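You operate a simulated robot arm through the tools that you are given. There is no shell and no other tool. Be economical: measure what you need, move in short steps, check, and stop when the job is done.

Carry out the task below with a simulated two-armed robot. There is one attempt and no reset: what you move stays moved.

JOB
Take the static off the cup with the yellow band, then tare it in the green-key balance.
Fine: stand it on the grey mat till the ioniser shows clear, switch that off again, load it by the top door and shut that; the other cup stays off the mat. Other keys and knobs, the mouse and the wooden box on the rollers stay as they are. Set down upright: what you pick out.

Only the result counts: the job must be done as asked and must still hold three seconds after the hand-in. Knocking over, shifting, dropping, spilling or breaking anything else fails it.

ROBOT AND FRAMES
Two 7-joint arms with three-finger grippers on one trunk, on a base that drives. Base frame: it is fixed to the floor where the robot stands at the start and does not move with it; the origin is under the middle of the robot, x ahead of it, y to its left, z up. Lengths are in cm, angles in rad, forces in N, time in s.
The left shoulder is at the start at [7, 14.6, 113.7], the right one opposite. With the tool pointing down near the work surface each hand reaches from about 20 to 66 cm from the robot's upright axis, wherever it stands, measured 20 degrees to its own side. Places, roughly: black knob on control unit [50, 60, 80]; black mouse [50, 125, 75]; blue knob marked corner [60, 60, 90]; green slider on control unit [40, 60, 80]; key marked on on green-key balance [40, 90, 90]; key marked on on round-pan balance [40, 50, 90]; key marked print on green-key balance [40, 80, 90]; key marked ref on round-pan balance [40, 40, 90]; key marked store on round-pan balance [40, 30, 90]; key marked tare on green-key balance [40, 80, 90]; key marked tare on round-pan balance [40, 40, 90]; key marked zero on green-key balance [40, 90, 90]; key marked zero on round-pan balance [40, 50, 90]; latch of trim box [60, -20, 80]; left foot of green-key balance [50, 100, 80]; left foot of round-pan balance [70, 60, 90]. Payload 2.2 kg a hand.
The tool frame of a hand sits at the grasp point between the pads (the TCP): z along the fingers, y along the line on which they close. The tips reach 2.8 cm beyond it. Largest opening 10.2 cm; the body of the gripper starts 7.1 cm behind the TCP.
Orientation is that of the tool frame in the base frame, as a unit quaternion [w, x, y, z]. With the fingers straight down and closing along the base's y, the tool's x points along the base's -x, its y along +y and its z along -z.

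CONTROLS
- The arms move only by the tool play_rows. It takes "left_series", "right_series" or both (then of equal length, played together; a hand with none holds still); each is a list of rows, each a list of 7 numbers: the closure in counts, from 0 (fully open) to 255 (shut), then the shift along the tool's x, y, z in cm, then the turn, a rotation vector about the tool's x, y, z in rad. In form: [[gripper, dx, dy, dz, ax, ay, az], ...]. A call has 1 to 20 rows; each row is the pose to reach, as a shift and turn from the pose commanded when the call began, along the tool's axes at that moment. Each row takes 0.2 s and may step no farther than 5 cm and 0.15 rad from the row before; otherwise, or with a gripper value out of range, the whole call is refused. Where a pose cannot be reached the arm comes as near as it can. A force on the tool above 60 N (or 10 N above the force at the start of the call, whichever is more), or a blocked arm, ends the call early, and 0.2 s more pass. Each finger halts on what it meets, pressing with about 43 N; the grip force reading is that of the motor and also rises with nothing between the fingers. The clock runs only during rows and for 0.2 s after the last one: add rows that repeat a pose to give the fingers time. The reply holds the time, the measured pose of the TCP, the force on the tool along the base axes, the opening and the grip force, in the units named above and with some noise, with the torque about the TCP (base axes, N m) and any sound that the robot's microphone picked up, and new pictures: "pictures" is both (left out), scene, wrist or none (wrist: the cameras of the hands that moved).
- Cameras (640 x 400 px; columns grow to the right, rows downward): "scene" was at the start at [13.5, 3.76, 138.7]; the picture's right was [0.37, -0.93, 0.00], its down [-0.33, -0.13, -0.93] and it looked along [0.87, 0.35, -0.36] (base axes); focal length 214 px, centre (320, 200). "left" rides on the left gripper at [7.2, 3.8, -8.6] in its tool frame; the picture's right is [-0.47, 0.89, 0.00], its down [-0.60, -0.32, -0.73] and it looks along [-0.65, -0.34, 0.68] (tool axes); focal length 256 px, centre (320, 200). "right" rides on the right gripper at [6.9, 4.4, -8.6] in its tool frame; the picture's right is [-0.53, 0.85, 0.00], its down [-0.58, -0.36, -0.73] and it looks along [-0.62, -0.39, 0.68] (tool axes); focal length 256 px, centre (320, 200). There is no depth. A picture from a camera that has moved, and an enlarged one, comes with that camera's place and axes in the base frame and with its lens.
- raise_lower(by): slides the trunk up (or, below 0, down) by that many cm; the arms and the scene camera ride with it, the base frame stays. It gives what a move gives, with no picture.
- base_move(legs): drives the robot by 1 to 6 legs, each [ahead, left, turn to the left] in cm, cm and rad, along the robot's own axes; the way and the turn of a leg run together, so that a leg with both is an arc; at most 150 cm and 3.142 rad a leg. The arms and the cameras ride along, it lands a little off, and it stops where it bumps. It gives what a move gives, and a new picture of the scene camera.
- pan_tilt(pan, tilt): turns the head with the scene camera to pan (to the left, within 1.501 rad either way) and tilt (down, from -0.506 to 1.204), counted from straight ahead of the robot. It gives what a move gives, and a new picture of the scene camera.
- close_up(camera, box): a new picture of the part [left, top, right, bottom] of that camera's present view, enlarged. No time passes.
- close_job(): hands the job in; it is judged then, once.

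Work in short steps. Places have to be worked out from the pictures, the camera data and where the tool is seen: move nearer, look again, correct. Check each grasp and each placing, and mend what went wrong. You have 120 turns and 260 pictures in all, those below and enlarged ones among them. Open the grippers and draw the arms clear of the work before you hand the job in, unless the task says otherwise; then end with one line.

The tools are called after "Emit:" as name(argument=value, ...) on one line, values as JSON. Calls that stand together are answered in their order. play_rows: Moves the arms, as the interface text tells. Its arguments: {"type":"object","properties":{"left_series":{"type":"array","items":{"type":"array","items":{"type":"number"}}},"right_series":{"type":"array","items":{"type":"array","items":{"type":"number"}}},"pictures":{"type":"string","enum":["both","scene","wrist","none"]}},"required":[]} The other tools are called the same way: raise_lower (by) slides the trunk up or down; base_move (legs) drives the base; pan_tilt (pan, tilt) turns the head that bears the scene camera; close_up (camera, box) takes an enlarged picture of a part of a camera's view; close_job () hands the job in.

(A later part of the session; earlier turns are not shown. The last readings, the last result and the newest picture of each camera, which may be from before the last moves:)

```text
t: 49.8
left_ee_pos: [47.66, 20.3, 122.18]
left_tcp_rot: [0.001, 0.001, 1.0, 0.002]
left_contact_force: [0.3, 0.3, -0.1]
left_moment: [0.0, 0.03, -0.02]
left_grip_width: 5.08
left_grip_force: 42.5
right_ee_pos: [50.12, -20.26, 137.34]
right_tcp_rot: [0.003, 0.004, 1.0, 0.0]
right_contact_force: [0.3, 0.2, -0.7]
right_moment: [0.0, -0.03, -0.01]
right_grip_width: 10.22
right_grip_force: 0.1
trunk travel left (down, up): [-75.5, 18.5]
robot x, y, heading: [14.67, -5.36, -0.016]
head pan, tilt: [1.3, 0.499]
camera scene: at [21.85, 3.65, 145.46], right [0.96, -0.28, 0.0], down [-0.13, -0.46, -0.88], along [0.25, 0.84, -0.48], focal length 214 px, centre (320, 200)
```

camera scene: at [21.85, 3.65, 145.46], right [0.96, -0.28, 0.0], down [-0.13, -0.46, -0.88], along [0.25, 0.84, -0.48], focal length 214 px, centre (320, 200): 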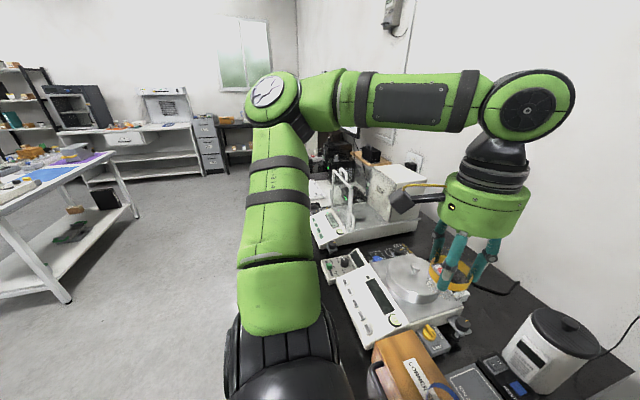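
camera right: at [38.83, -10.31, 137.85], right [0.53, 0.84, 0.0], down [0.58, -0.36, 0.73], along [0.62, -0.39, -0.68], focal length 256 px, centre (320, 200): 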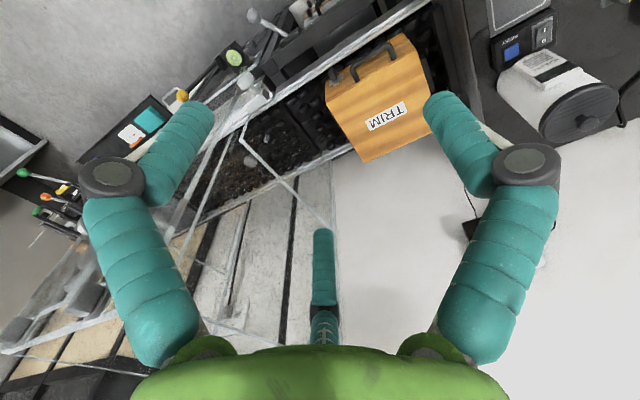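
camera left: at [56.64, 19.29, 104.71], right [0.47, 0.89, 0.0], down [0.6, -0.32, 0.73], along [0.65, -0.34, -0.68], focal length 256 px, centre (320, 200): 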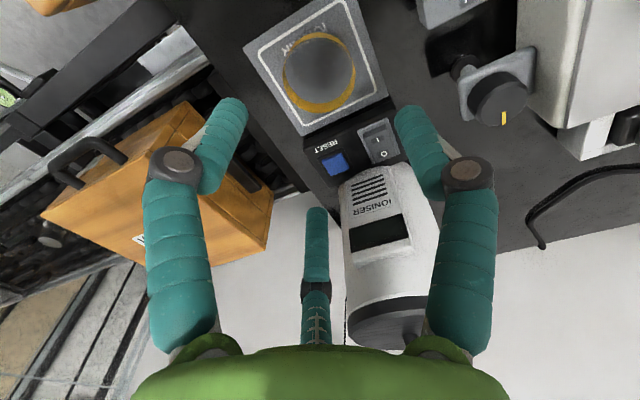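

The aisle to the left is free. I'll back off 8 cm and drive 64 cm left.

Emit:
base_move(legs=[[-8, 0, 0], [0, 32, 0], [0, 32, 0.015]])

Emit:
pan_tilt(pan=0.45, tilt=0.7)

```text
t: 54.3
left_ee_pos: [40.24, 83.9, 122.24]
left_tcp_rot: [0.001, -0.004, 1.0, 0.003]
left_contact_force: [-0.4, -0.6, -0.1]
left_moment: [0.07, 0.01, -0.01]
left_grip_width: 5.05
left_grip_force: 42.9
right_ee_pos: [43.08, 43.06, 137.32]
right_tcp_rot: [0.003, 0.0, 1.0, 0.0]
right_contact_force: [0.3, -0.6, 0.7]
right_moment: [0.04, 0.02, -0.01]
right_grip_width: 10.18
right_grip_force: 0.2
trunk travel left (down, up): [-75.5, 18.5]
robot x, y, heading: [7.04, 57.95, -0.004]
head pan, tilt: [1.3, 0.499]
camera scene: at [14.52, 66.92, 145.49], right [0.96, -0.27, 0.0], down [-0.13, -0.46, -0.88], along [0.24, 0.85, -0.48], focal length 214 px, centre (320, 200)
```

scene: 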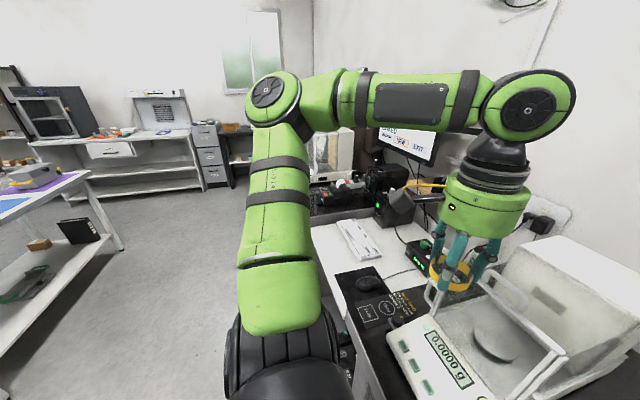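

```text
t: 55.5
left_ee_pos: [40.21, 84.03, 122.18]
left_tcp_rot: [0.0, -0.003, 1.0, 0.003]
left_contact_force: [0.7, 0.1, -0.5]
left_moment: [0.01, -0.02, -0.01]
left_grip_width: 5.08
left_grip_force: 42.9
right_ee_pos: [42.96, 43.27, 137.18]
right_tcp_rot: [0.003, -0.001, 1.0, 0.0]
right_contact_force: [0.0, -0.1, -0.3]
right_moment: [-0.01, 0.03, -0.01]
right_grip_width: 10.19
right_grip_force: 0.0
trunk travel left (down, up): [-75.5, 18.5]
robot x, y, heading: [7.56, 58.39, -0.006]
head pan, tilt: [0.45, 0.7]
camera scene: at [19.71, 62.07, 143.7], right [0.43, -0.9, 0.0], down [-0.58, -0.28, -0.77], along [0.69, 0.33, -0.64], focal length 214 px, centre (320, 200)
```

scene: 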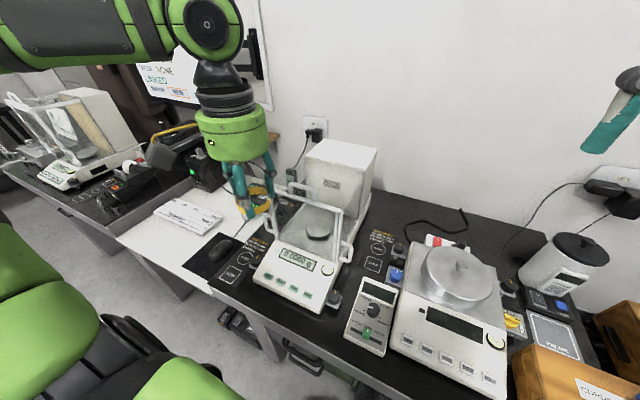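

Now the balance is clearly visible. I'll take enlarged views of it.

Emit:
close_up(camera="scene", box=[230, 120, 390, 320])

Emit:
close_up(camera="scene", box=[265, 170, 365, 270])

Emit:
close_up(camera="left", box=[0, 0, 640, 400])

```text
2.00 times, centred on (310, 220) of scene
camera zoom: at [19.71, 62.07, 143.7], right [0.43, -0.9, 0.0], down [-0.58, -0.28, -0.77], along [0.69, 0.33, -0.64], focal length 429 px, centre (340, 160)
```

zoom: 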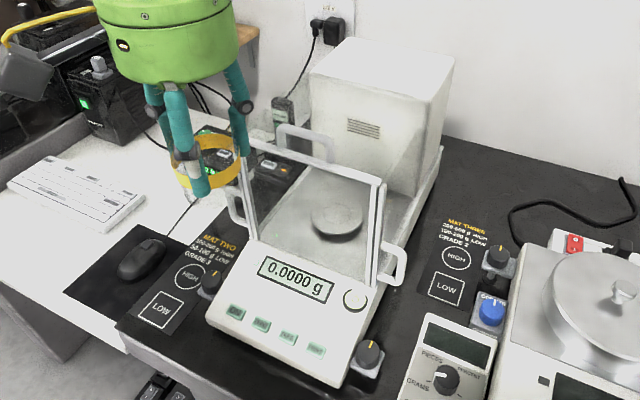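

```text
4.00 times, centred on (315, 220) of scene
camera zoom: at [19.71, 62.07, 143.7], right [0.43, -0.9, 0.0], down [-0.58, -0.28, -0.77], along [0.69, 0.33, -0.64], focal length 858 px, centre (340, 120)
```

zoom: 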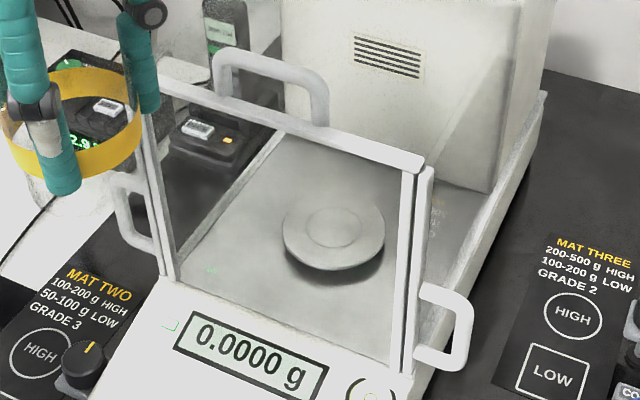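

```text
1.00 times, centred on (320, 200) of left (not enlarged: the box is as wide or as high as the picture)
camera zoom: at [33.06, 87.9, 130.84], right [0.46, 0.89, 0.0], down [0.61, -0.32, 0.73], along [0.65, -0.33, -0.68], focal length 256 px, centre (320, 200)
```

zoom: 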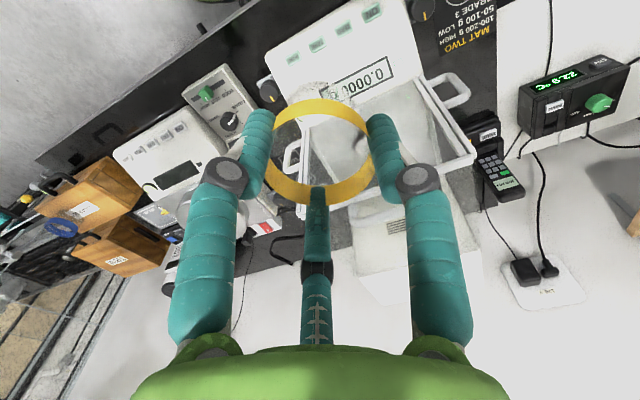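

I need to know whether the top glass is open or shut, and where its handle is. I'll enlarge the wrist view and the right hand's view.

Emit:
close_up(camera="left", box=[240, 60, 500, 220])

Emit:
close_up(camera="right", box=[0, 0, 640, 400])

Emit:
close_up(camera="scene", box=[280, 160, 360, 220])

```text
2.46 times, centred on (370, 140) of left
camera zoom: at [33.06, 87.9, 130.84], right [0.46, 0.89, 0.0], down [0.61, -0.32, 0.73], along [0.65, -0.33, -0.68], focal length 630 px, centre (197, 348)
```

zoom: 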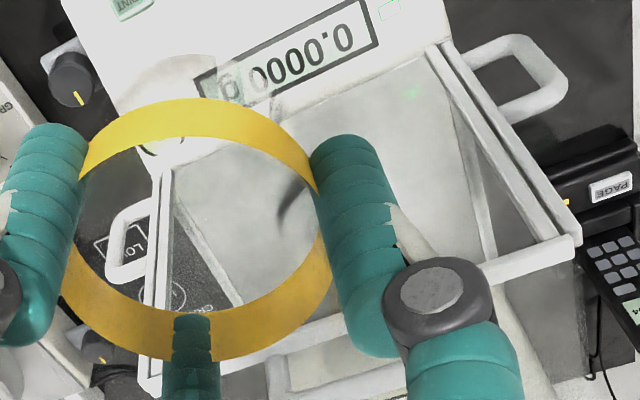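

```text
1.00 times, centred on (320, 200) of right (not enlarged: the box is as wide or as high as the picture)
camera zoom: at [36.05, 47.68, 145.87], right [0.53, 0.85, 0.0], down [0.57, -0.36, 0.73], along [0.62, -0.39, -0.68], focal length 256 px, centre (320, 200)
```

zoom: 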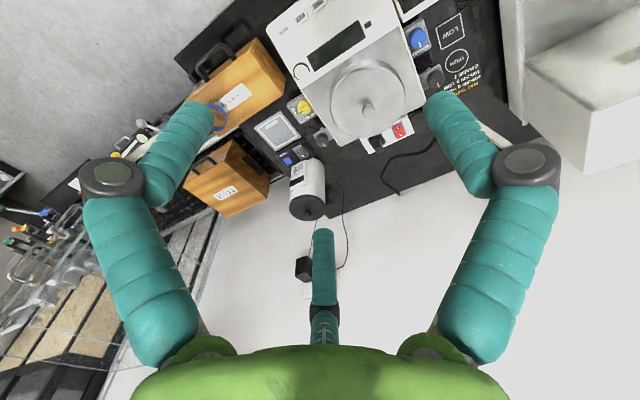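

```text
6.67 times, centred on (320, 190) of scene
camera zoom: at [19.71, 62.07, 143.7], right [0.43, -0.9, 0.0], down [-0.58, -0.28, -0.77], along [0.69, 0.33, -0.64], focal length 1430 px, centre (320, 267)
```

zoom: 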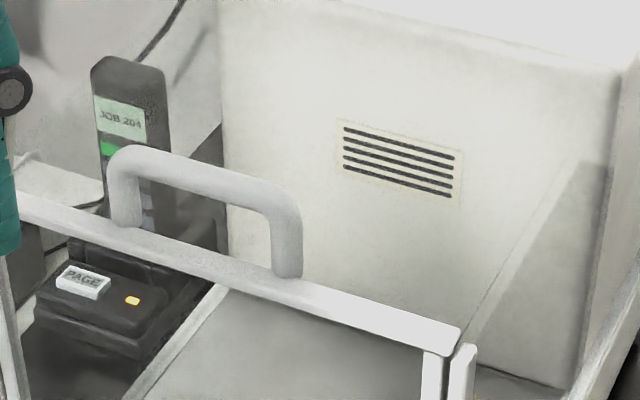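

The top door seems shut: its glass runs back from the front bar (x≈59.6, z≈105, y 75–96) and its loop handle is at about [59.8, 86.5, 105–109.5]. I'll work it with the right hand while the left keeps the cup, so first I'll tuck the left hand in a bit and drive left.

Emit:
play_rows(left_series=[[200, 3, 0, 0, 0, 0, 0], [200, 6, 0, 0, 0, 0, 0], [200, 6, 0, 0, 0, 0, 0]], pictures="none")

Emit:
base_move(legs=[[0, 34, 0]])

Emit:
pan_tilt(pan=-0.1, tilt=0.65)

```text
t: 56.3
left_ee_pos: [34.42, 83.88, 122.22]
left_tcp_rot: [0.0, -0.004, 1.0, 0.003]
left_contact_force: [0.2, 0.3, -1.0]
left_moment: [0.0, 0.02, 0.01]
left_grip_width: 5.04
left_grip_force: 42.8
right_ee_pos: [43.08, 43.39, 137.33]
right_tcp_rot: [0.002, -0.001, 1.0, 0.001]
right_contact_force: [-0.1, 1.2, -0.4]
right_moment: [0.01, 0.06, 0.0]
right_grip_width: 10.19
right_grip_force: 0.1
trunk travel left (down, up): [-75.5, 18.5]
robot x, y, heading: [6.93, 57.76, -0.004]
head pan, tilt: [0.45, 0.7]
```

```text
t: 58.5
left_ee_pos: [34.52, 116.64, 122.31]
left_tcp_rot: [0.001, -0.003, 1.0, 0.003]
left_contact_force: [-0.3, 0.0, -0.7]
left_moment: [0.01, 0.01, 0.05]
left_grip_width: 5.07
left_grip_force: 43.0
right_ee_pos: [43.16, 75.98, 137.3]
right_tcp_rot: [0.001, 0.0, 1.0, 0.001]
right_contact_force: [-0.6, 0.1, -0.1]
right_moment: [-0.02, -0.04, 0.0]
right_grip_width: 10.21
right_grip_force: 0.0
trunk travel left (down, up): [-75.5, 18.5]
robot x, y, heading: [7.36, 90.67, -0.004]
head pan, tilt: [0.45, 0.7]
camera scene: at [19.87, 94.56, 143.7], right [0.43, -0.9, 0.0], down [-0.58, -0.28, -0.77], along [0.69, 0.33, -0.64], focal length 214 px, centre (320, 200)
```

scene: 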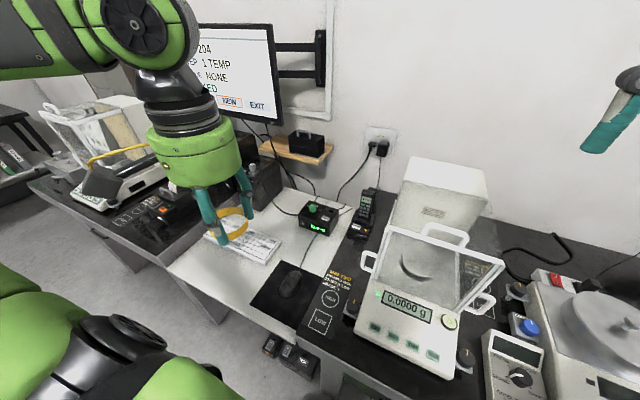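

```text
t: 59.4
left_ee_pos: [34.46, 116.76, 122.21]
left_tcp_rot: [0.002, -0.003, 1.0, 0.003]
left_contact_force: [-0.2, 0.1, 0.4]
left_moment: [0.03, 0.04, -0.02]
left_grip_width: 5.02
left_grip_force: 42.3
right_ee_pos: [43.22, 76.05, 137.38]
right_tcp_rot: [0.001, 0.001, 1.0, 0.0]
right_contact_force: [-1.4, 0.0, -0.4]
right_moment: [-0.01, -0.04, 0.03]
right_grip_width: 10.22
right_grip_force: 0.0
trunk travel left (down, up): [-75.5, 18.5]
robot x, y, heading: [7.13, 90.67, -0.006]
head pan, tilt: [-0.099, 0.649]
camera scene: at [20.83, 90.28, 144.13], right [-0.1, -0.99, 0.0], down [-0.6, 0.06, -0.8], along [0.79, -0.08, -0.6], focal length 214 px, centre (320, 200)
```

scene: 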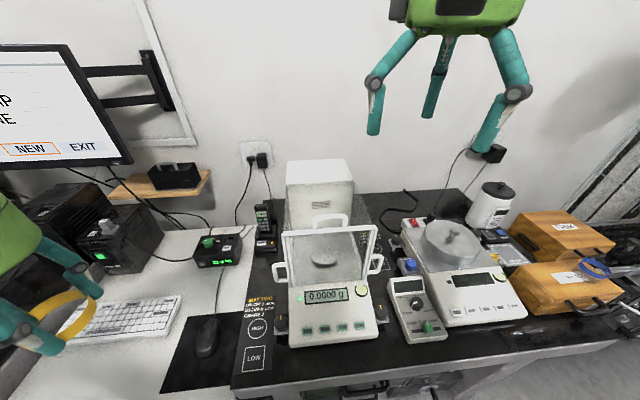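

A nearly frontal view of the balance. I'll enlarge it.

Emit:
close_up(camera="scene", box=[265, 150, 395, 280])

Emit:
close_up(camera="scene", box=[280, 200, 385, 350])

Emit:
close_up(camera="right", box=[0, 0, 640, 400])

```text
3.08 times, centred on (330, 215) of scene
camera zoom: at [20.83, 90.28, 144.13], right [-0.1, -0.99, 0.0], down [-0.6, 0.06, -0.8], along [0.79, -0.08, -0.6], focal length 660 px, centre (289, 154)
```

zoom: 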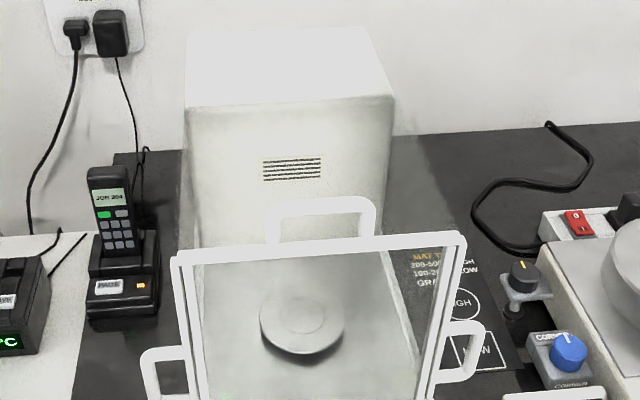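

```text
2.67 times, centred on (332, 275) of scene
camera zoom: at [20.83, 90.28, 144.13], right [-0.1, -0.99, 0.0], down [-0.6, 0.06, -0.8], along [0.79, -0.08, -0.6], focal length 572 px, centre (287, 0)
```

zoom: 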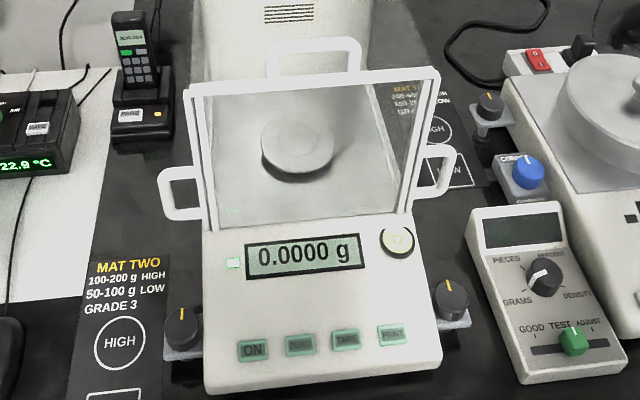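

```text
1.00 times, centred on (320, 200) of right (not enlarged: the box is as wide or as high as the picture)
camera zoom: at [36.21, 80.42, 145.88], right [0.54, 0.84, 0.0], down [0.57, -0.37, 0.73], along [0.62, -0.39, -0.68], focal length 256 px, centre (320, 200)
```

zoom: 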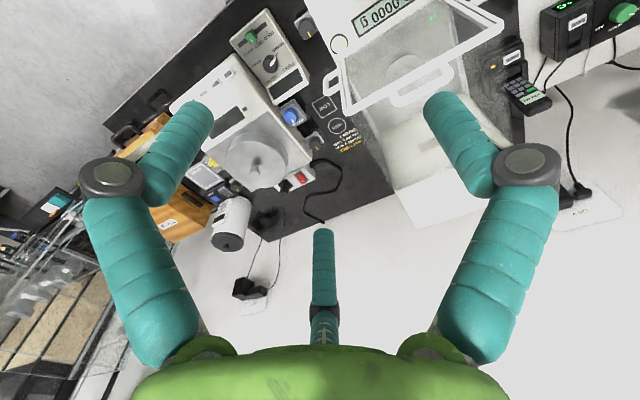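

Triangulated: front bar x≈55.5, z≈109, y 74–95; handle loop at [56.3, 84.4, 109–112.5]; pan at [65.2, 84.4, 88]; rear housing top z≈108, so the top glass should slide back over it. I'll drive ahead 6 cm and bring the right hand, closed, in front of the handle.

Emit:
base_move(legs=[[6, 0, 0]])

```text
t: 60.5
left_ee_pos: [36.37, 115.94, 122.24]
left_tcp_rot: [-0.001, 0.001, 1.0, 0.001]
left_contact_force: [-0.2, 0.6, 0.0]
left_moment: [-0.01, -0.03, 0.03]
left_grip_width: 5.04
left_grip_force: 42.6
right_ee_pos: [44.8, 75.14, 137.14]
right_tcp_rot: [0.0, 0.005, 1.0, 0.0]
right_contact_force: [0.0, -0.4, 0.3]
right_moment: [-0.02, 0.04, 0.01]
right_grip_width: 10.19
right_grip_force: 0.0
trunk travel left (down, up): [-75.5, 18.5]
robot x, y, heading: [9.02, 90.5, -0.012]
head pan, tilt: [-0.099, 0.649]
stopped in leg 1: the robot was blocked; the commanded pose is now the measured one
camera scene: at [22.6, 89.54, 144.1], right [-0.11, -0.99, 0.0], down [-0.6, 0.07, -0.8], along [0.79, -0.09, -0.61], focal length 214 px, centre (320, 200)
```

scene: 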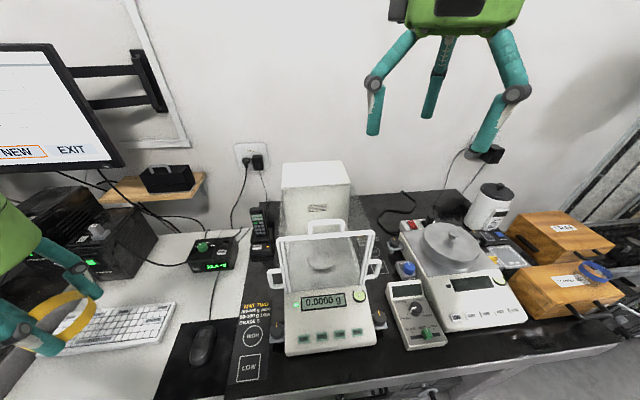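

Blocked at x≈9, which is likely still enough. I'll bring the right hand, fingers closed and tilted slightly forward, to just ahead of the handle and a bit above.

Emit:
play_rows(right_series=[[255, -1.5, 2.3, 4, 0, -0.1, 0], [255, -3, 4.6, 8, 0, -0.2, 0], [255, -4.5, 6.9, 12, 0, -0.3, 0], [255, -6, 9.2, 15, 0, -0.3, 0], [255, -6.5, 9.2, 19, 0, -0.3, 0], [255, -6.5, 9.2, 19, 0, -0.3, 0]], pictures="both")

Emit:
close_up(camera="scene", box=[265, 150, 395, 280])

```text
t: 62.0
left_ee_pos: [36.05, 115.75, 122.3]
left_tcp_rot: [0.001, 0.001, 1.0, 0.002]
left_contact_force: [1.0, -0.4, -0.7]
left_moment: [0.02, 0.0, 0.0]
left_grip_width: 5.06
left_grip_force: 42.4
right_ee_pos: [51.36, 84.11, 118.16]
right_tcp_rot: [0.152, 0.005, 0.988, 0.0]
right_contact_force: [-0.3, -0.2, 0.5]
right_moment: [0.03, -0.01, 0.03]
right_grip_width: 0.2
right_grip_force: 31.0
trunk travel left (down, up): [-75.5, 18.5]
robot x, y, heading: [8.56, 90.01, -0.017]
head pan, tilt: [-0.099, 0.649]
camera scene: at [22.2, 89.47, 144.15], right [-0.11, -0.99, 0.0], down [-0.6, 0.07, -0.8], along [0.79, -0.09, -0.6], focal length 214 px, centre (320, 200)
camera right: at [42.11, 88.57, 124.29], right [0.52, 0.84, 0.16], down [0.33, -0.37, 0.87], along [0.79, -0.4, -0.47], focal length 256 px, centre (320, 200)
```

scene: 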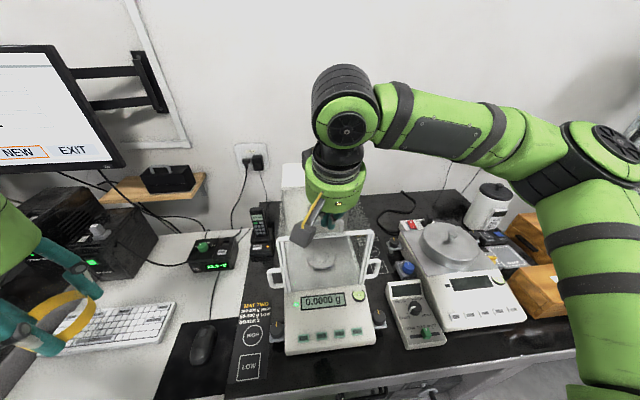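
right: 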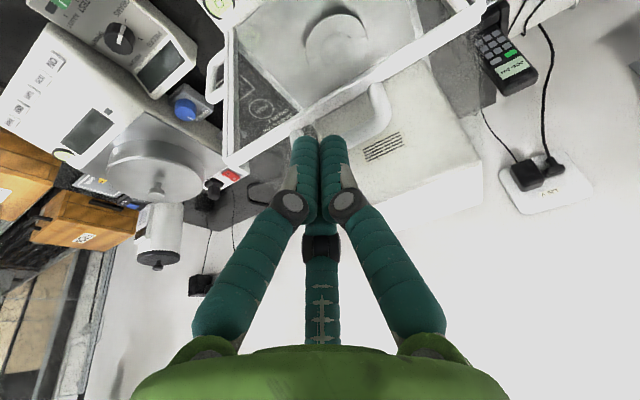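

```text
3.08 times, centred on (330, 215) of scene
camera zoom: at [22.2, 89.47, 144.15], right [-0.11, -0.99, 0.0], down [-0.6, 0.07, -0.8], along [0.79, -0.09, -0.6], focal length 660 px, centre (289, 154)
```

zoom: 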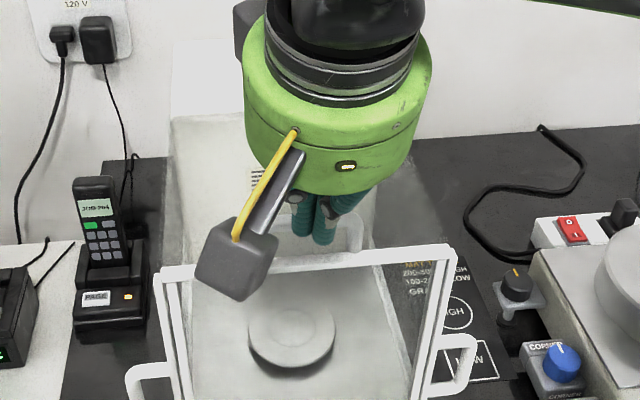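

The sighting confirms the handle location. I'll lower the tips to z≈110.9 in front of the loop, then push back gently.

Emit:
play_rows(right_series=[[255, 0.7, 0.2, 2.2, 0, 0, 0], [255, 1.38, 0.3, 4.39, 0, 0, 0], [255, 0.43, 0.3, 4.69, 0, 0, 0], [255, -0.53, 0.3, 4.99, 0, 0, 0], [255, -1.0, 0.3, 5.14, 0, 0, 0], [255, -1.48, 0.3, 5.29, 0, 0, 0], [255, -1.96, 0.3, 5.44, 0, 0, 0]], pictures="wrist")

Emit:
close_up(camera="scene", box=[265, 150, 395, 280])

```text
t: 63.5
left_ee_pos: [36.16, 115.86, 122.1]
left_tcp_rot: [0.0, 0.001, 1.0, 0.002]
left_contact_force: [0.8, 0.3, 0.2]
left_moment: [-0.02, -0.04, -0.01]
left_grip_width: 5.05
left_grip_force: 43.6
right_ee_pos: [54.87, 84.56, 113.59]
right_tcp_rot: [0.151, 0.005, 0.988, -0.001]
right_contact_force: [-0.2, 0.3, 0.0]
right_moment: [0.01, 0.01, -0.01]
right_grip_width: 0.2
right_grip_force: 31.5
trunk travel left (down, up): [-75.5, 18.5]
robot x, y, heading: [9.01, 90.62, -0.012]
head pan, tilt: [-0.099, 0.649]
camera right: at [45.63, 88.99, 119.78], right [0.52, 0.84, 0.16], down [0.33, -0.37, 0.87], along [0.79, -0.4, -0.47], focal length 256 px, centre (320, 200)
```

right: 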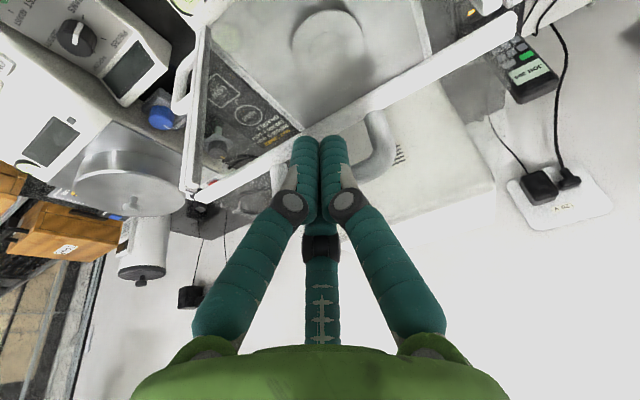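

```text
3.08 times, centred on (330, 215) of scene
camera zoom: at [22.38, 89.5, 144.13], right [-0.11, -0.99, 0.0], down [-0.6, 0.07, -0.8], along [0.79, -0.09, -0.6], focal length 660 px, centre (289, 154)
```

zoom: 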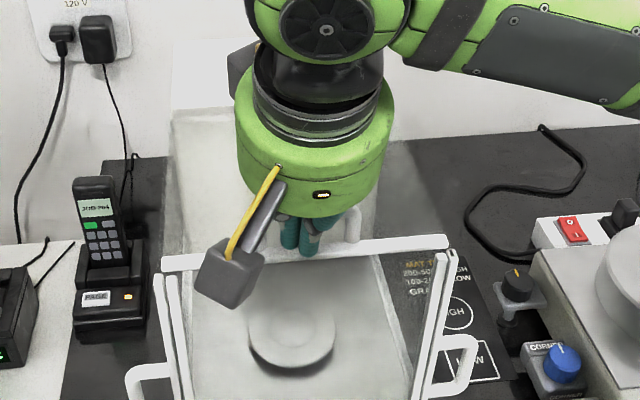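

The door bar has moved back from the posts with almost no force, so it slides. I'll keep pushing in 1.5 cm steps.

Emit:
play_rows(right_series=[[255, -1.43, 0, 0.45, 0, 0, 0], [255, -2.86, 0, 0.9, 0, 0, 0], [255, -4.29, 0, 1.35, 0, 0, 0], [255, -5.72, 0, 1.8, 0, 0, 0], [255, -7.16, 0, 2.25, 0, 0, 0], [255, -8.59, 0, 2.7, 0, 0, 0], [255, -10.0, 0, 3.15, 0, 0, 0]], pictures="wrist")

Emit:
close_up(camera="scene", box=[265, 150, 395, 280])

```text
t: 65.2
left_ee_pos: [36.22, 115.92, 122.2]
left_tcp_rot: [0.0, 0.0, 1.0, 0.003]
left_contact_force: [0.6, 0.2, -0.3]
left_moment: [-0.01, 0.0, 0.0]
left_grip_width: 5.04
left_grip_force: 43.8
right_ee_pos: [65.32, 84.41, 113.74]
right_tcp_rot: [0.151, 0.005, 0.988, -0.001]
right_contact_force: [0.9, -0.6, -0.8]
right_moment: [-0.02, 0.01, 0.0]
right_grip_width: 0.19
right_grip_force: 31.5
trunk travel left (down, up): [-75.5, 18.5]
robot x, y, heading: [8.46, 90.21, -0.013]
head pan, tilt: [-0.099, 0.649]
camera right: at [56.16, 88.81, 119.75], right [0.52, 0.84, 0.16], down [0.33, -0.37, 0.87], along [0.79, -0.4, -0.47], focal length 256 px, centre (320, 200)
```

right: 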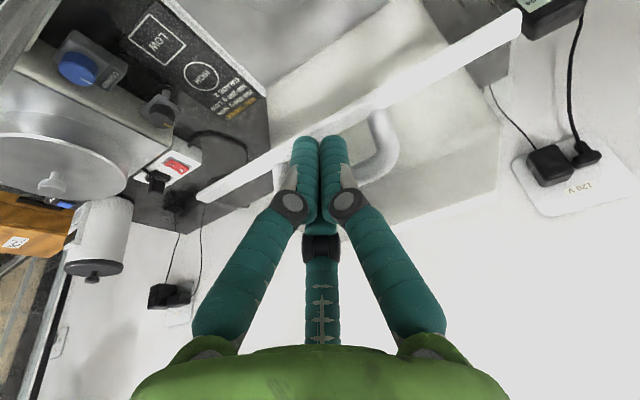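

```text
3.08 times, centred on (330, 215) of scene
camera zoom: at [22.4, 89.53, 144.13], right [-0.11, -0.99, 0.0], down [-0.6, 0.07, -0.8], along [0.79, -0.09, -0.6], focal length 660 px, centre (289, 154)
```

zoom: 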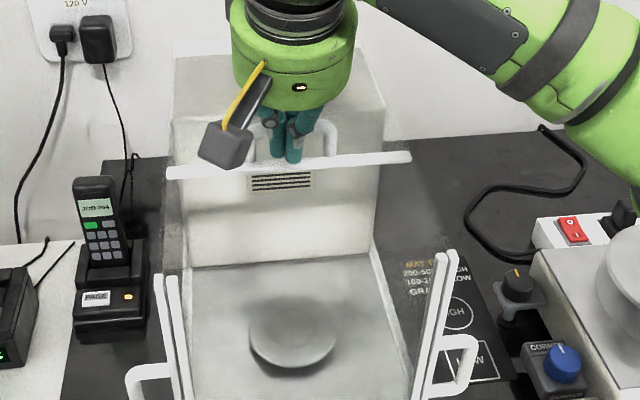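

The door slides well. I'll push a further 7 cm.

Emit:
play_rows(right_series=[[255, -1.43, 0, 0.45, 0, 0, 0], [255, -2.86, 0, 0.9, 0, 0, 0], [255, -4.29, 0, 1.35, 0, 0, 0], [255, -5.72, 0, 1.8, 0, 0, 0], [255, -6.7, 0, 2.1, 0, 0, 0]], pictures="none")

Emit:
close_up(camera="scene", box=[265, 130, 395, 260])

```text
t: 66.3
left_ee_pos: [35.53, 115.73, 122.32]
left_tcp_rot: [0.003, 0.001, 1.0, 0.003]
left_contact_force: [-0.2, 0.3, -0.1]
left_moment: [-0.01, 0.0, 0.0]
left_grip_width: 5.07
left_grip_force: 42.7
right_ee_pos: [71.42, 84.24, 113.56]
right_tcp_rot: [0.146, 0.003, 0.989, -0.002]
right_contact_force: [-29.6, -2.3, -10.6]
right_moment: [0.31, 0.58, -0.09]
right_grip_width: 0.21
right_grip_force: 31.4
trunk travel left (down, up): [-75.5, 18.5]
robot x, y, heading: [8.71, 90.06, -0.012]
head pan, tilt: [-0.099, 0.649]
```

```text
3.08 times, centred on (330, 195) of scene
camera zoom: at [21.62, 89.46, 144.17], right [-0.11, -0.99, 0.0], down [-0.6, 0.07, -0.8], along [0.79, -0.09, -0.6], focal length 660 px, centre (289, 215)
```

zoom: 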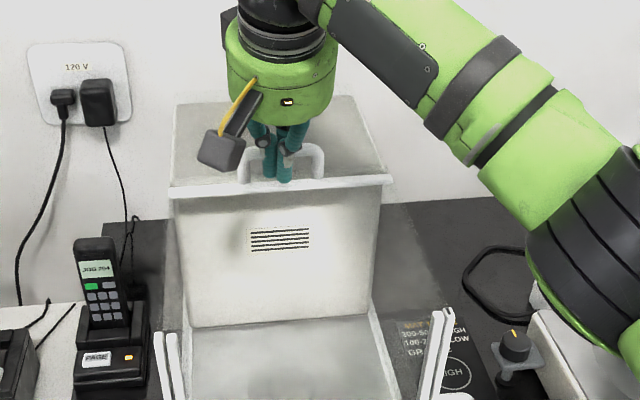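

The door has reached its stop, fully back. I'll release pressure, then raise and withdraw the right hand.

Emit:
play_rows(right_series=[[255, 1.0, 0, -0.3, 0, 0, 0], [255, 2.9, 0, -0.9, 0, 0, 0], [255, 1.8, 0, -4.5, 0, 0, 0], [255, 0.9, 0, -8.5, 0, 0, 0], [255, 4, -2, -11, 0, 0.1, 0], [255, 8, -4, -13, 0, 0.2, 0], [255, 12, -6, -14, 0, 0.3, 0], [255, 16, -8, -15, 0, 0.3, 0], [255, 20, -10, -16, 0, 0.3, 0], [255, 24, -12, -17, 0, 0.3, 0]], pictures="scene")

Emit:
close_up(camera="scene", box=[265, 150, 395, 280])

```text
t: 68.5
left_ee_pos: [36.06, 115.74, 122.14]
left_tcp_rot: [0.001, 0.0, 1.0, 0.002]
left_contact_force: [0.4, -0.4, 0.1]
left_moment: [0.0, -0.01, 0.0]
left_grip_width: 5.04
left_grip_force: 42.8
right_ee_pos: [44.16, 72.41, 122.89]
right_tcp_rot: [0.002, 0.006, 1.0, 0.0]
right_contact_force: [-0.2, -0.5, -0.4]
right_moment: [-0.01, 0.01, -0.02]
right_grip_width: 0.2
right_grip_force: 31.4
trunk travel left (down, up): [-75.5, 18.5]
robot x, y, heading: [8.8, 89.98, -0.016]
head pan, tilt: [-0.099, 0.649]
camera scene: at [22.16, 89.41, 144.15], right [-0.11, -0.99, 0.0], down [-0.6, 0.07, -0.8], along [0.79, -0.09, -0.6], focal length 214 px, centre (320, 200)
```

scene: 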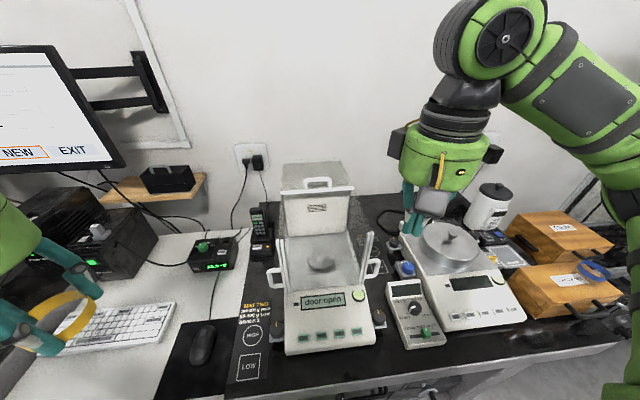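

```text
3.08 times, centred on (330, 215) of scene
camera zoom: at [22.16, 89.41, 144.15], right [-0.11, -0.99, 0.0], down [-0.6, 0.07, -0.8], along [0.79, -0.09, -0.6], focal length 660 px, centre (289, 154)
```

zoom: 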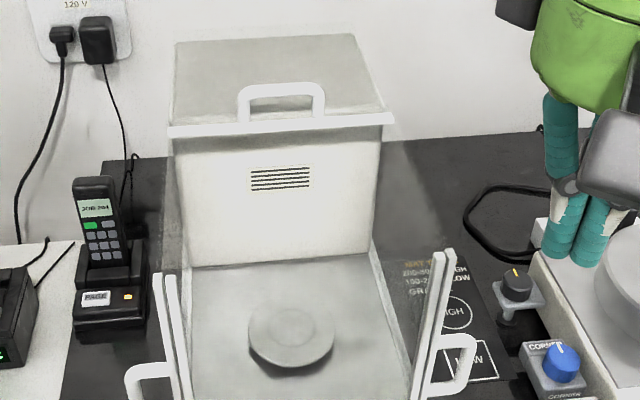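

The display reads "door open" and the top is clear. I'll drive right 26 cm and ahead 5 so the left arm reaches the pan.

Emit:
base_move(legs=[[-1, 0, 0], [0, -26, 0], [5.5, 0, 0]])

Emit:
pan_tilt(pan=0.4, tilt=0.7)

```text
t: 71.3
left_ee_pos: [39.6, 89.93, 122.25]
left_tcp_rot: [0.004, 0.002, 1.0, 0.002]
left_contact_force: [-0.6, 0.4, 0.5]
left_moment: [0.01, -0.1, 0.0]
left_grip_width: 5.07
left_grip_force: 43.0
right_ee_pos: [47.89, 46.58, 123.07]
right_tcp_rot: [0.006, 0.005, 1.0, -0.001]
right_contact_force: [-0.7, -0.1, 0.7]
right_moment: [0.0, -0.08, 0.0]
right_grip_width: 0.22
right_grip_force: 31.6
trunk travel left (down, up): [-75.5, 18.5]
robot x, y, heading: [13.29, 64.39, -0.017]
head pan, tilt: [-0.099, 0.649]
camera scene: at [25.69, 63.67, 144.22], right [-0.11, -0.99, 0.0], down [-0.6, 0.07, -0.8], along [0.8, -0.09, -0.6], focal length 214 px, centre (320, 200)
```

scene: 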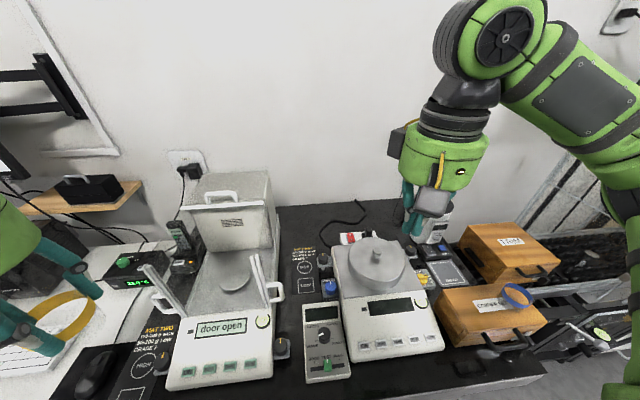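

```text
t: 72.2
left_ee_pos: [40.3, 89.68, 122.23]
left_tcp_rot: [0.001, 0.001, 1.0, 0.003]
left_contact_force: [0.0, -0.2, 0.2]
left_moment: [0.0, -0.03, 0.02]
left_grip_width: 5.05
left_grip_force: 43.4
right_ee_pos: [48.54, 46.54, 122.8]
right_tcp_rot: [0.002, 0.004, 1.0, -0.001]
right_contact_force: [-0.3, 0.3, -0.8]
right_moment: [0.04, -0.01, -0.02]
right_grip_width: 0.21
right_grip_force: 30.7
trunk travel left (down, up): [-75.5, 18.5]
robot x, y, heading: [13.15, 64.26, -0.009]
head pan, tilt: [0.4, 0.7]
camera scene: at [25.8, 67.67, 143.69], right [0.38, -0.93, 0.0], down [-0.6, -0.24, -0.76], along [0.71, 0.29, -0.64], focal length 214 px, centre (320, 200)
```

scene: 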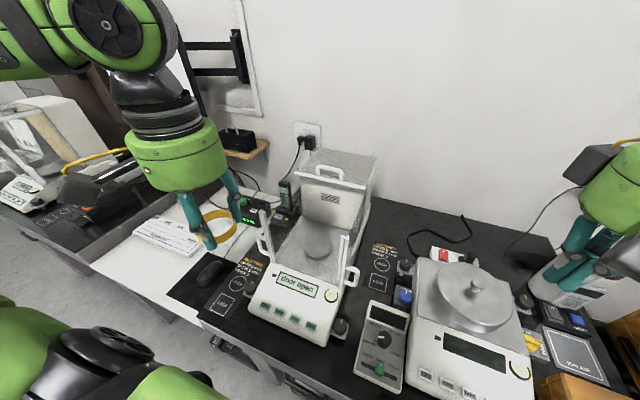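

I'll refine the pan position from this viewpoint before moving in.

Emit:
close_up(camera="scene", box=[250, 150, 390, 290])

```text
2.86 times, centred on (320, 220) of scene
camera zoom: at [25.8, 67.67, 143.69], right [0.38, -0.93, 0.0], down [-0.6, -0.24, -0.76], along [0.71, 0.29, -0.64], focal length 613 px, centre (320, 143)
```

zoom: 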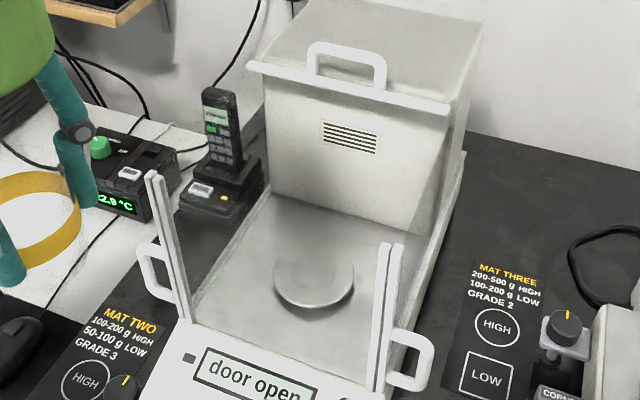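

The pan is at about [64.9, 84.4, 88.7]. I'll carry the cup above it at safe height, yawing the hand slightly so its camera will fit inside the frame.

Emit:
play_rows(left_series=[[200, -4, -0.9, 0, 0, 0, 0.1], [200, -8, -1.8, 0, 0, 0, 0.2], [200, -12, -2.7, 0, 0, 0, 0.3], [200, -16, -3.6, 0, 0, 0, 0.38], [200, -20, -4.5, 0, 0, 0, 0.38], [200, -24, -5.3, 0, 0, 0, 0.38], [200, -24.8, -5.3, 1.5, 0, 0, 0.38], [200, -24.8, -5.3, 1.5, 0, 0, 0.38]], pictures="wrist")

Emit:
close_up(camera="scene", box=[220, 110, 400, 290])

```text
t: 74.0
left_ee_pos: [65.02, 84.56, 120.75]
left_tcp_rot: [0.001, 0.189, 0.982, 0.003]
left_contact_force: [0.0, 0.2, -0.6]
left_moment: [-0.02, 0.0, 0.0]
left_grip_width: 5.06
left_grip_force: 42.7
right_ee_pos: [48.37, 46.44, 122.82]
right_tcp_rot: [0.003, 0.004, 1.0, -0.001]
right_contact_force: [-0.3, -1.3, -0.3]
right_moment: [0.01, -0.03, 0.02]
right_grip_width: 0.22
right_grip_force: 31.6
trunk travel left (down, up): [-75.5, 18.5]
robot x, y, heading: [13.0, 64.36, -0.017]
head pan, tilt: [0.4, 0.7]
camera left: at [59.82, 90.82, 129.45], right [0.76, 0.65, 0.01], down [0.44, -0.52, 0.73], along [0.48, -0.55, -0.68], focal length 256 px, centre (320, 200)
```

left: 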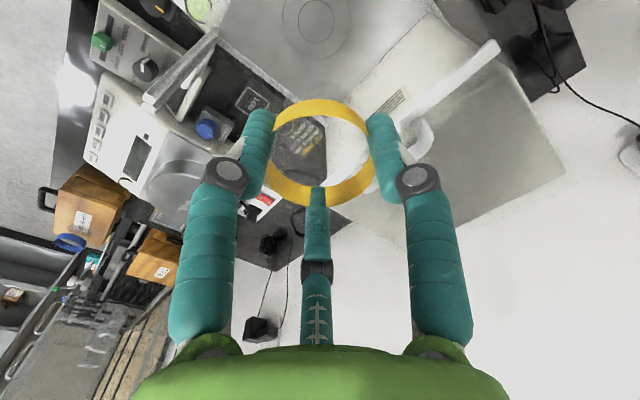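

```text
2.22 times, centred on (310, 200) of scene
camera zoom: at [25.59, 67.67, 143.71], right [0.38, -0.93, 0.0], down [-0.6, -0.24, -0.77], along [0.71, 0.29, -0.64], focal length 477 px, centre (342, 200)
```

zoom: 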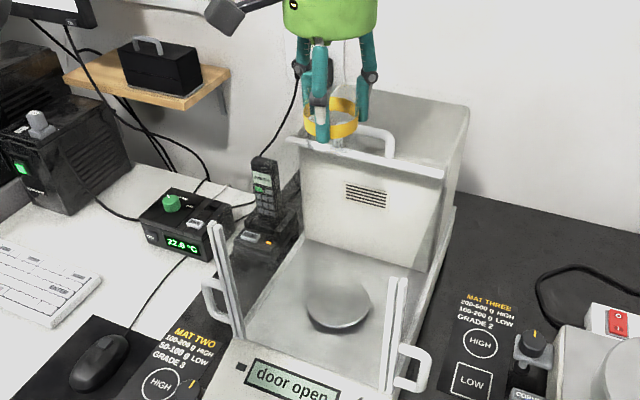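

Re-sighting the pan gives about [65.5, 84.2]. I'll lower straight in to z≈101 and check clearance.

Emit:
play_rows(left_series=[[200, -0.45, -0.1, 4, 0, 0, 0], [200, -0.45, -0.1, 8, 0, 0, 0], [200, -0.45, -0.1, 12, 0, 0, 0], [200, -0.45, -0.1, 16, 0, 0, 0], [200, -0.45, -0.1, 19.5, 0, 0, 0], [200, -0.45, -0.1, 19.5, 0, 0, 0]], pictures="wrist")

Emit:
close_up(camera="scene", box=[230, 120, 390, 280])

```text
t: 75.4
left_ee_pos: [65.53, 84.55, 100.9]
left_tcp_rot: [0.0, 0.189, 0.982, 0.002]
left_contact_force: [0.4, 0.5, 0.6]
left_moment: [-0.04, 0.0, -0.03]
left_grip_width: 5.03
left_grip_force: 43.0
right_ee_pos: [48.5, 46.6, 122.75]
right_tcp_rot: [0.002, 0.004, 1.0, 0.0]
right_contact_force: [-0.2, -0.1, 0.7]
right_moment: [-0.05, -0.01, -0.01]
right_grip_width: 0.2
right_grip_force: 31.4
trunk travel left (down, up): [-75.5, 18.5]
robot x, y, heading: [12.59, 64.2, -0.012]
head pan, tilt: [0.4, 0.7]
camera left: at [60.37, 90.81, 109.72], right [0.76, 0.65, 0.0], down [0.44, -0.52, 0.73], along [0.48, -0.55, -0.68], focal length 256 px, centre (320, 200)
```

left: 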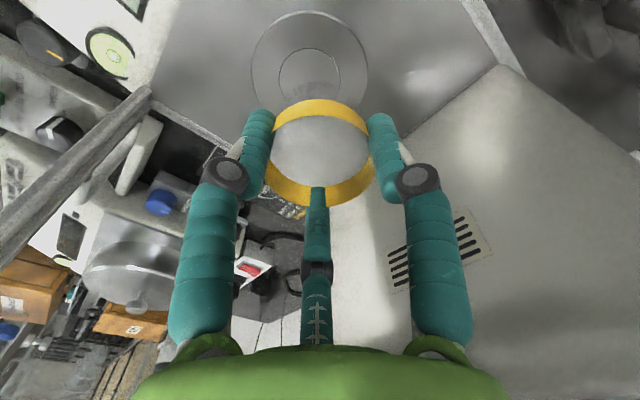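

```text
2.50 times, centred on (310, 200) of scene
camera zoom: at [25.67, 67.69, 143.7], right [0.38, -0.93, 0.0], down [-0.6, -0.24, -0.77], along [0.71, 0.29, -0.64], focal length 536 px, centre (345, 200)
```

zoom: 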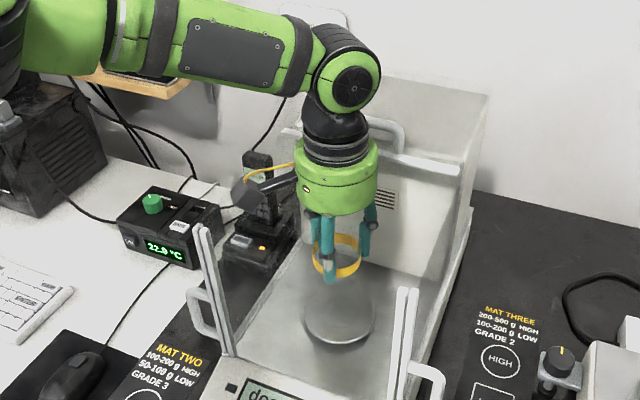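

Pan now sights to [65.0, 84.5], right under the cup. I'll lower to z≈94.3.

Emit:
play_rows(left_series=[[200, 0.3, 0, 2, 0, 0, 0], [200, 0.3, 0, 4, 0, 0, 0], [200, 0.3, 0, 5.5, 0, 0, 0], [200, 0.3, 0, 6.5, 0, 0, 0], [200, 0.3, 0, 6.5, 0, 0, 0]], pictures="wrist")

Emit:
close_up(camera="scene", box=[270, 160, 370, 260])

```text
t: 76.6
left_ee_pos: [64.64, 85.13, 95.25]
left_tcp_rot: [0.0, 0.19, 0.982, 0.002]
left_contact_force: [0.1, -0.4, -1.0]
left_moment: [-0.02, 0.01, -0.02]
left_grip_width: 5.04
left_grip_force: 42.7
left hand out of reach, approached as far as the arm can: row 3, 4, 5
right_ee_pos: [48.62, 46.68, 122.9]
right_tcp_rot: [0.002, 0.004, 1.0, 0.0]
right_contact_force: [0.9, 0.1, 0.2]
right_moment: [-0.01, -0.06, 0.02]
right_grip_width: 0.22
right_grip_force: 31.2
trunk travel left (down, up): [-75.5, 18.5]
robot x, y, heading: [12.65, 64.15, -0.013]
head pan, tilt: [0.4, 0.7]
camera left: at [59.39, 91.34, 103.89], right [0.76, 0.65, 0.0], down [0.44, -0.52, 0.73], along [0.48, -0.55, -0.68], focal length 256 px, centre (320, 200)
```

left: 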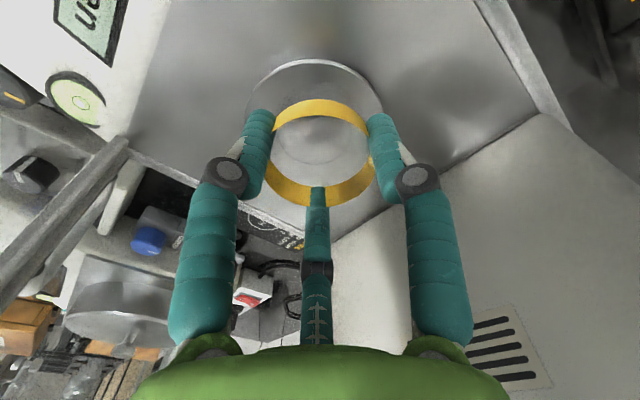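

```text
4.00 times, centred on (320, 210) of scene
camera zoom: at [25.73, 67.7, 143.69], right [0.38, -0.93, 0.0], down [-0.6, -0.24, -0.76], along [0.71, 0.29, -0.64], focal length 858 px, centre (320, 160)
```

zoom: 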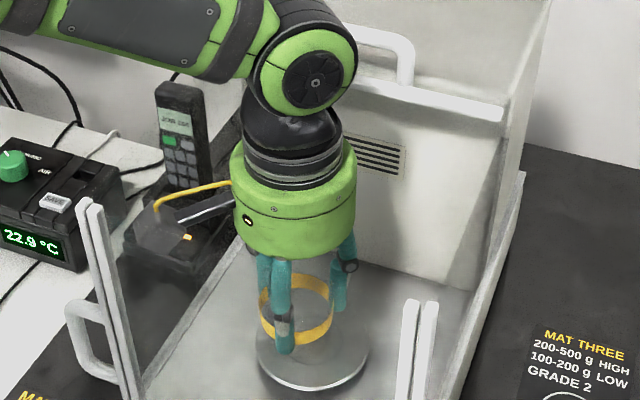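

Reach limit again with the trunk raised. I'll go up 3 cm, re-centre over the pan, and then lower the trunk instead.

Emit:
play_rows(left_series=[[200, 0, 0, -1.6, 0, 0, 0], [200, -0.5, -0.35, -3.4, 0, 0, 0], [200, -0.5, -0.35, -3.4, 0, 0, 0]], pictures="none")

```text
t: 77.4
left_ee_pos: [64.78, 84.56, 98.72]
left_tcp_rot: [-0.001, 0.189, 0.982, 0.003]
left_contact_force: [0.3, -0.5, 0.5]
left_moment: [0.03, -0.01, 0.0]
left_grip_width: 5.06
left_grip_force: 43.0
right_ee_pos: [48.53, 46.54, 122.91]
right_tcp_rot: [0.002, 0.004, 1.0, 0.0]
right_contact_force: [-0.1, 0.7, 0.3]
right_moment: [-0.01, 0.02, 0.02]
right_grip_width: 0.2
right_grip_force: 31.2
trunk travel left (down, up): [-75.5, 18.5]
robot x, y, heading: [13.01, 64.61, -0.013]
head pan, tilt: [0.4, 0.7]
```

The hand is at [64.8, 84.6, 98.7]. I'll lower the trunk by 4 cm, which leaves the cup about 1.5 cm above the pan.

Emit:
raise_lower(by=-4)

Emit:
close_up(camera="left", box=[200, 20, 460, 220])

Emit:
close_up(camera="scene", box=[270, 160, 370, 260])

```text
t: 78.3
left_ee_pos: [64.74, 84.5, 94.7]
left_tcp_rot: [0.0, 0.189, 0.982, 0.002]
left_contact_force: [-1.2, -0.2, 1.4]
left_moment: [-0.07, 0.11, -0.04]
left_grip_width: 5.03
left_grip_force: 42.7
right_ee_pos: [48.37, 46.57, 118.77]
right_tcp_rot: [0.002, 0.003, 1.0, 0.0]
right_contact_force: [0.2, -1.0, 0.5]
right_moment: [0.01, 0.0, -0.01]
right_grip_width: 0.19
right_grip_force: 31.4
trunk travel left (down, up): [-71.5, 22.5]
robot x, y, heading: [13.15, 64.53, -0.013]
head pan, tilt: [0.4, 0.7]
```

```text
2.00 times, centred on (330, 120) of left
camera zoom: at [59.61, 90.75, 103.38], right [0.76, 0.65, 0.0], down [0.44, -0.52, 0.73], along [0.48, -0.55, -0.68], focal length 512 px, centre (300, 360)
```

zoom: 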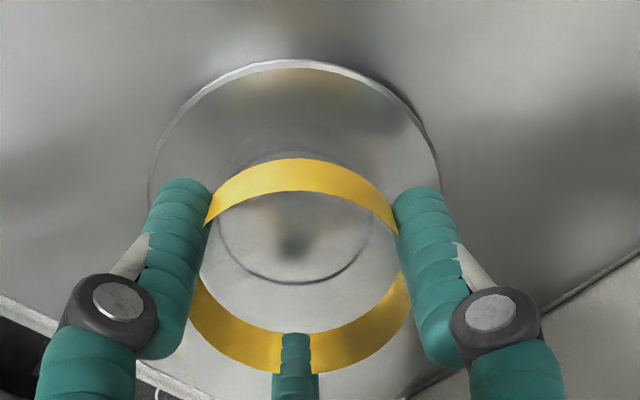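

```text
4.00 times, centred on (320, 210) of scene
camera zoom: at [25.6, 67.7, 139.7], right [0.38, -0.93, 0.0], down [-0.6, -0.24, -0.77], along [0.71, 0.29, -0.64], focal length 858 px, centre (320, 160)
```

zoom: 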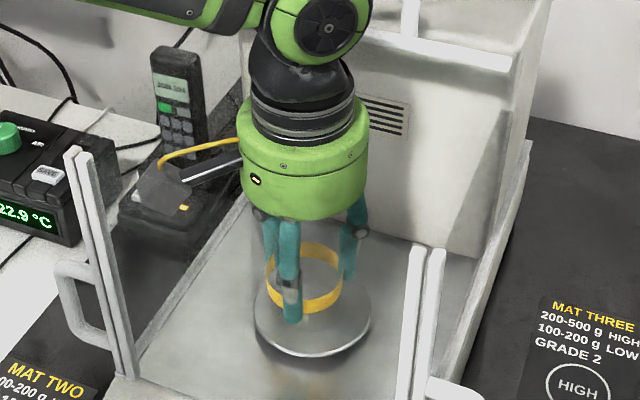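

The cup is nearly on the pan and well inside it. I'll lower in 0.2 cm steps to contact.

Emit:
play_rows(left_series=[[200, -0.4, -0.1, 0.1, 0, 0, 0], [200, -0.4, -0.1, 0.4, 0, 0, 0], [200, -0.4, -0.1, 0.7, 0, 0, 0]], pictures="none")

```text
t: 79.1
left_ee_pos: [65.29, 84.19, 94.2]
left_tcp_rot: [0.004, 0.19, 0.982, 0.003]
left_contact_force: [1.3, 2.7, 25.7]
left_moment: [0.02, 0.14, -0.11]
left_grip_width: 5.19
left_grip_force: 42.8
right_ee_pos: [48.14, 46.55, 118.98]
right_tcp_rot: [0.003, 0.004, 1.0, 0.0]
right_contact_force: [0.2, -0.2, 0.3]
right_moment: [-0.02, 0.02, 0.02]
right_grip_width: 0.22
right_grip_force: 31.6
trunk travel left (down, up): [-71.5, 22.5]
robot x, y, heading: [12.77, 64.41, -0.018]
head pan, tilt: [0.4, 0.7]
```

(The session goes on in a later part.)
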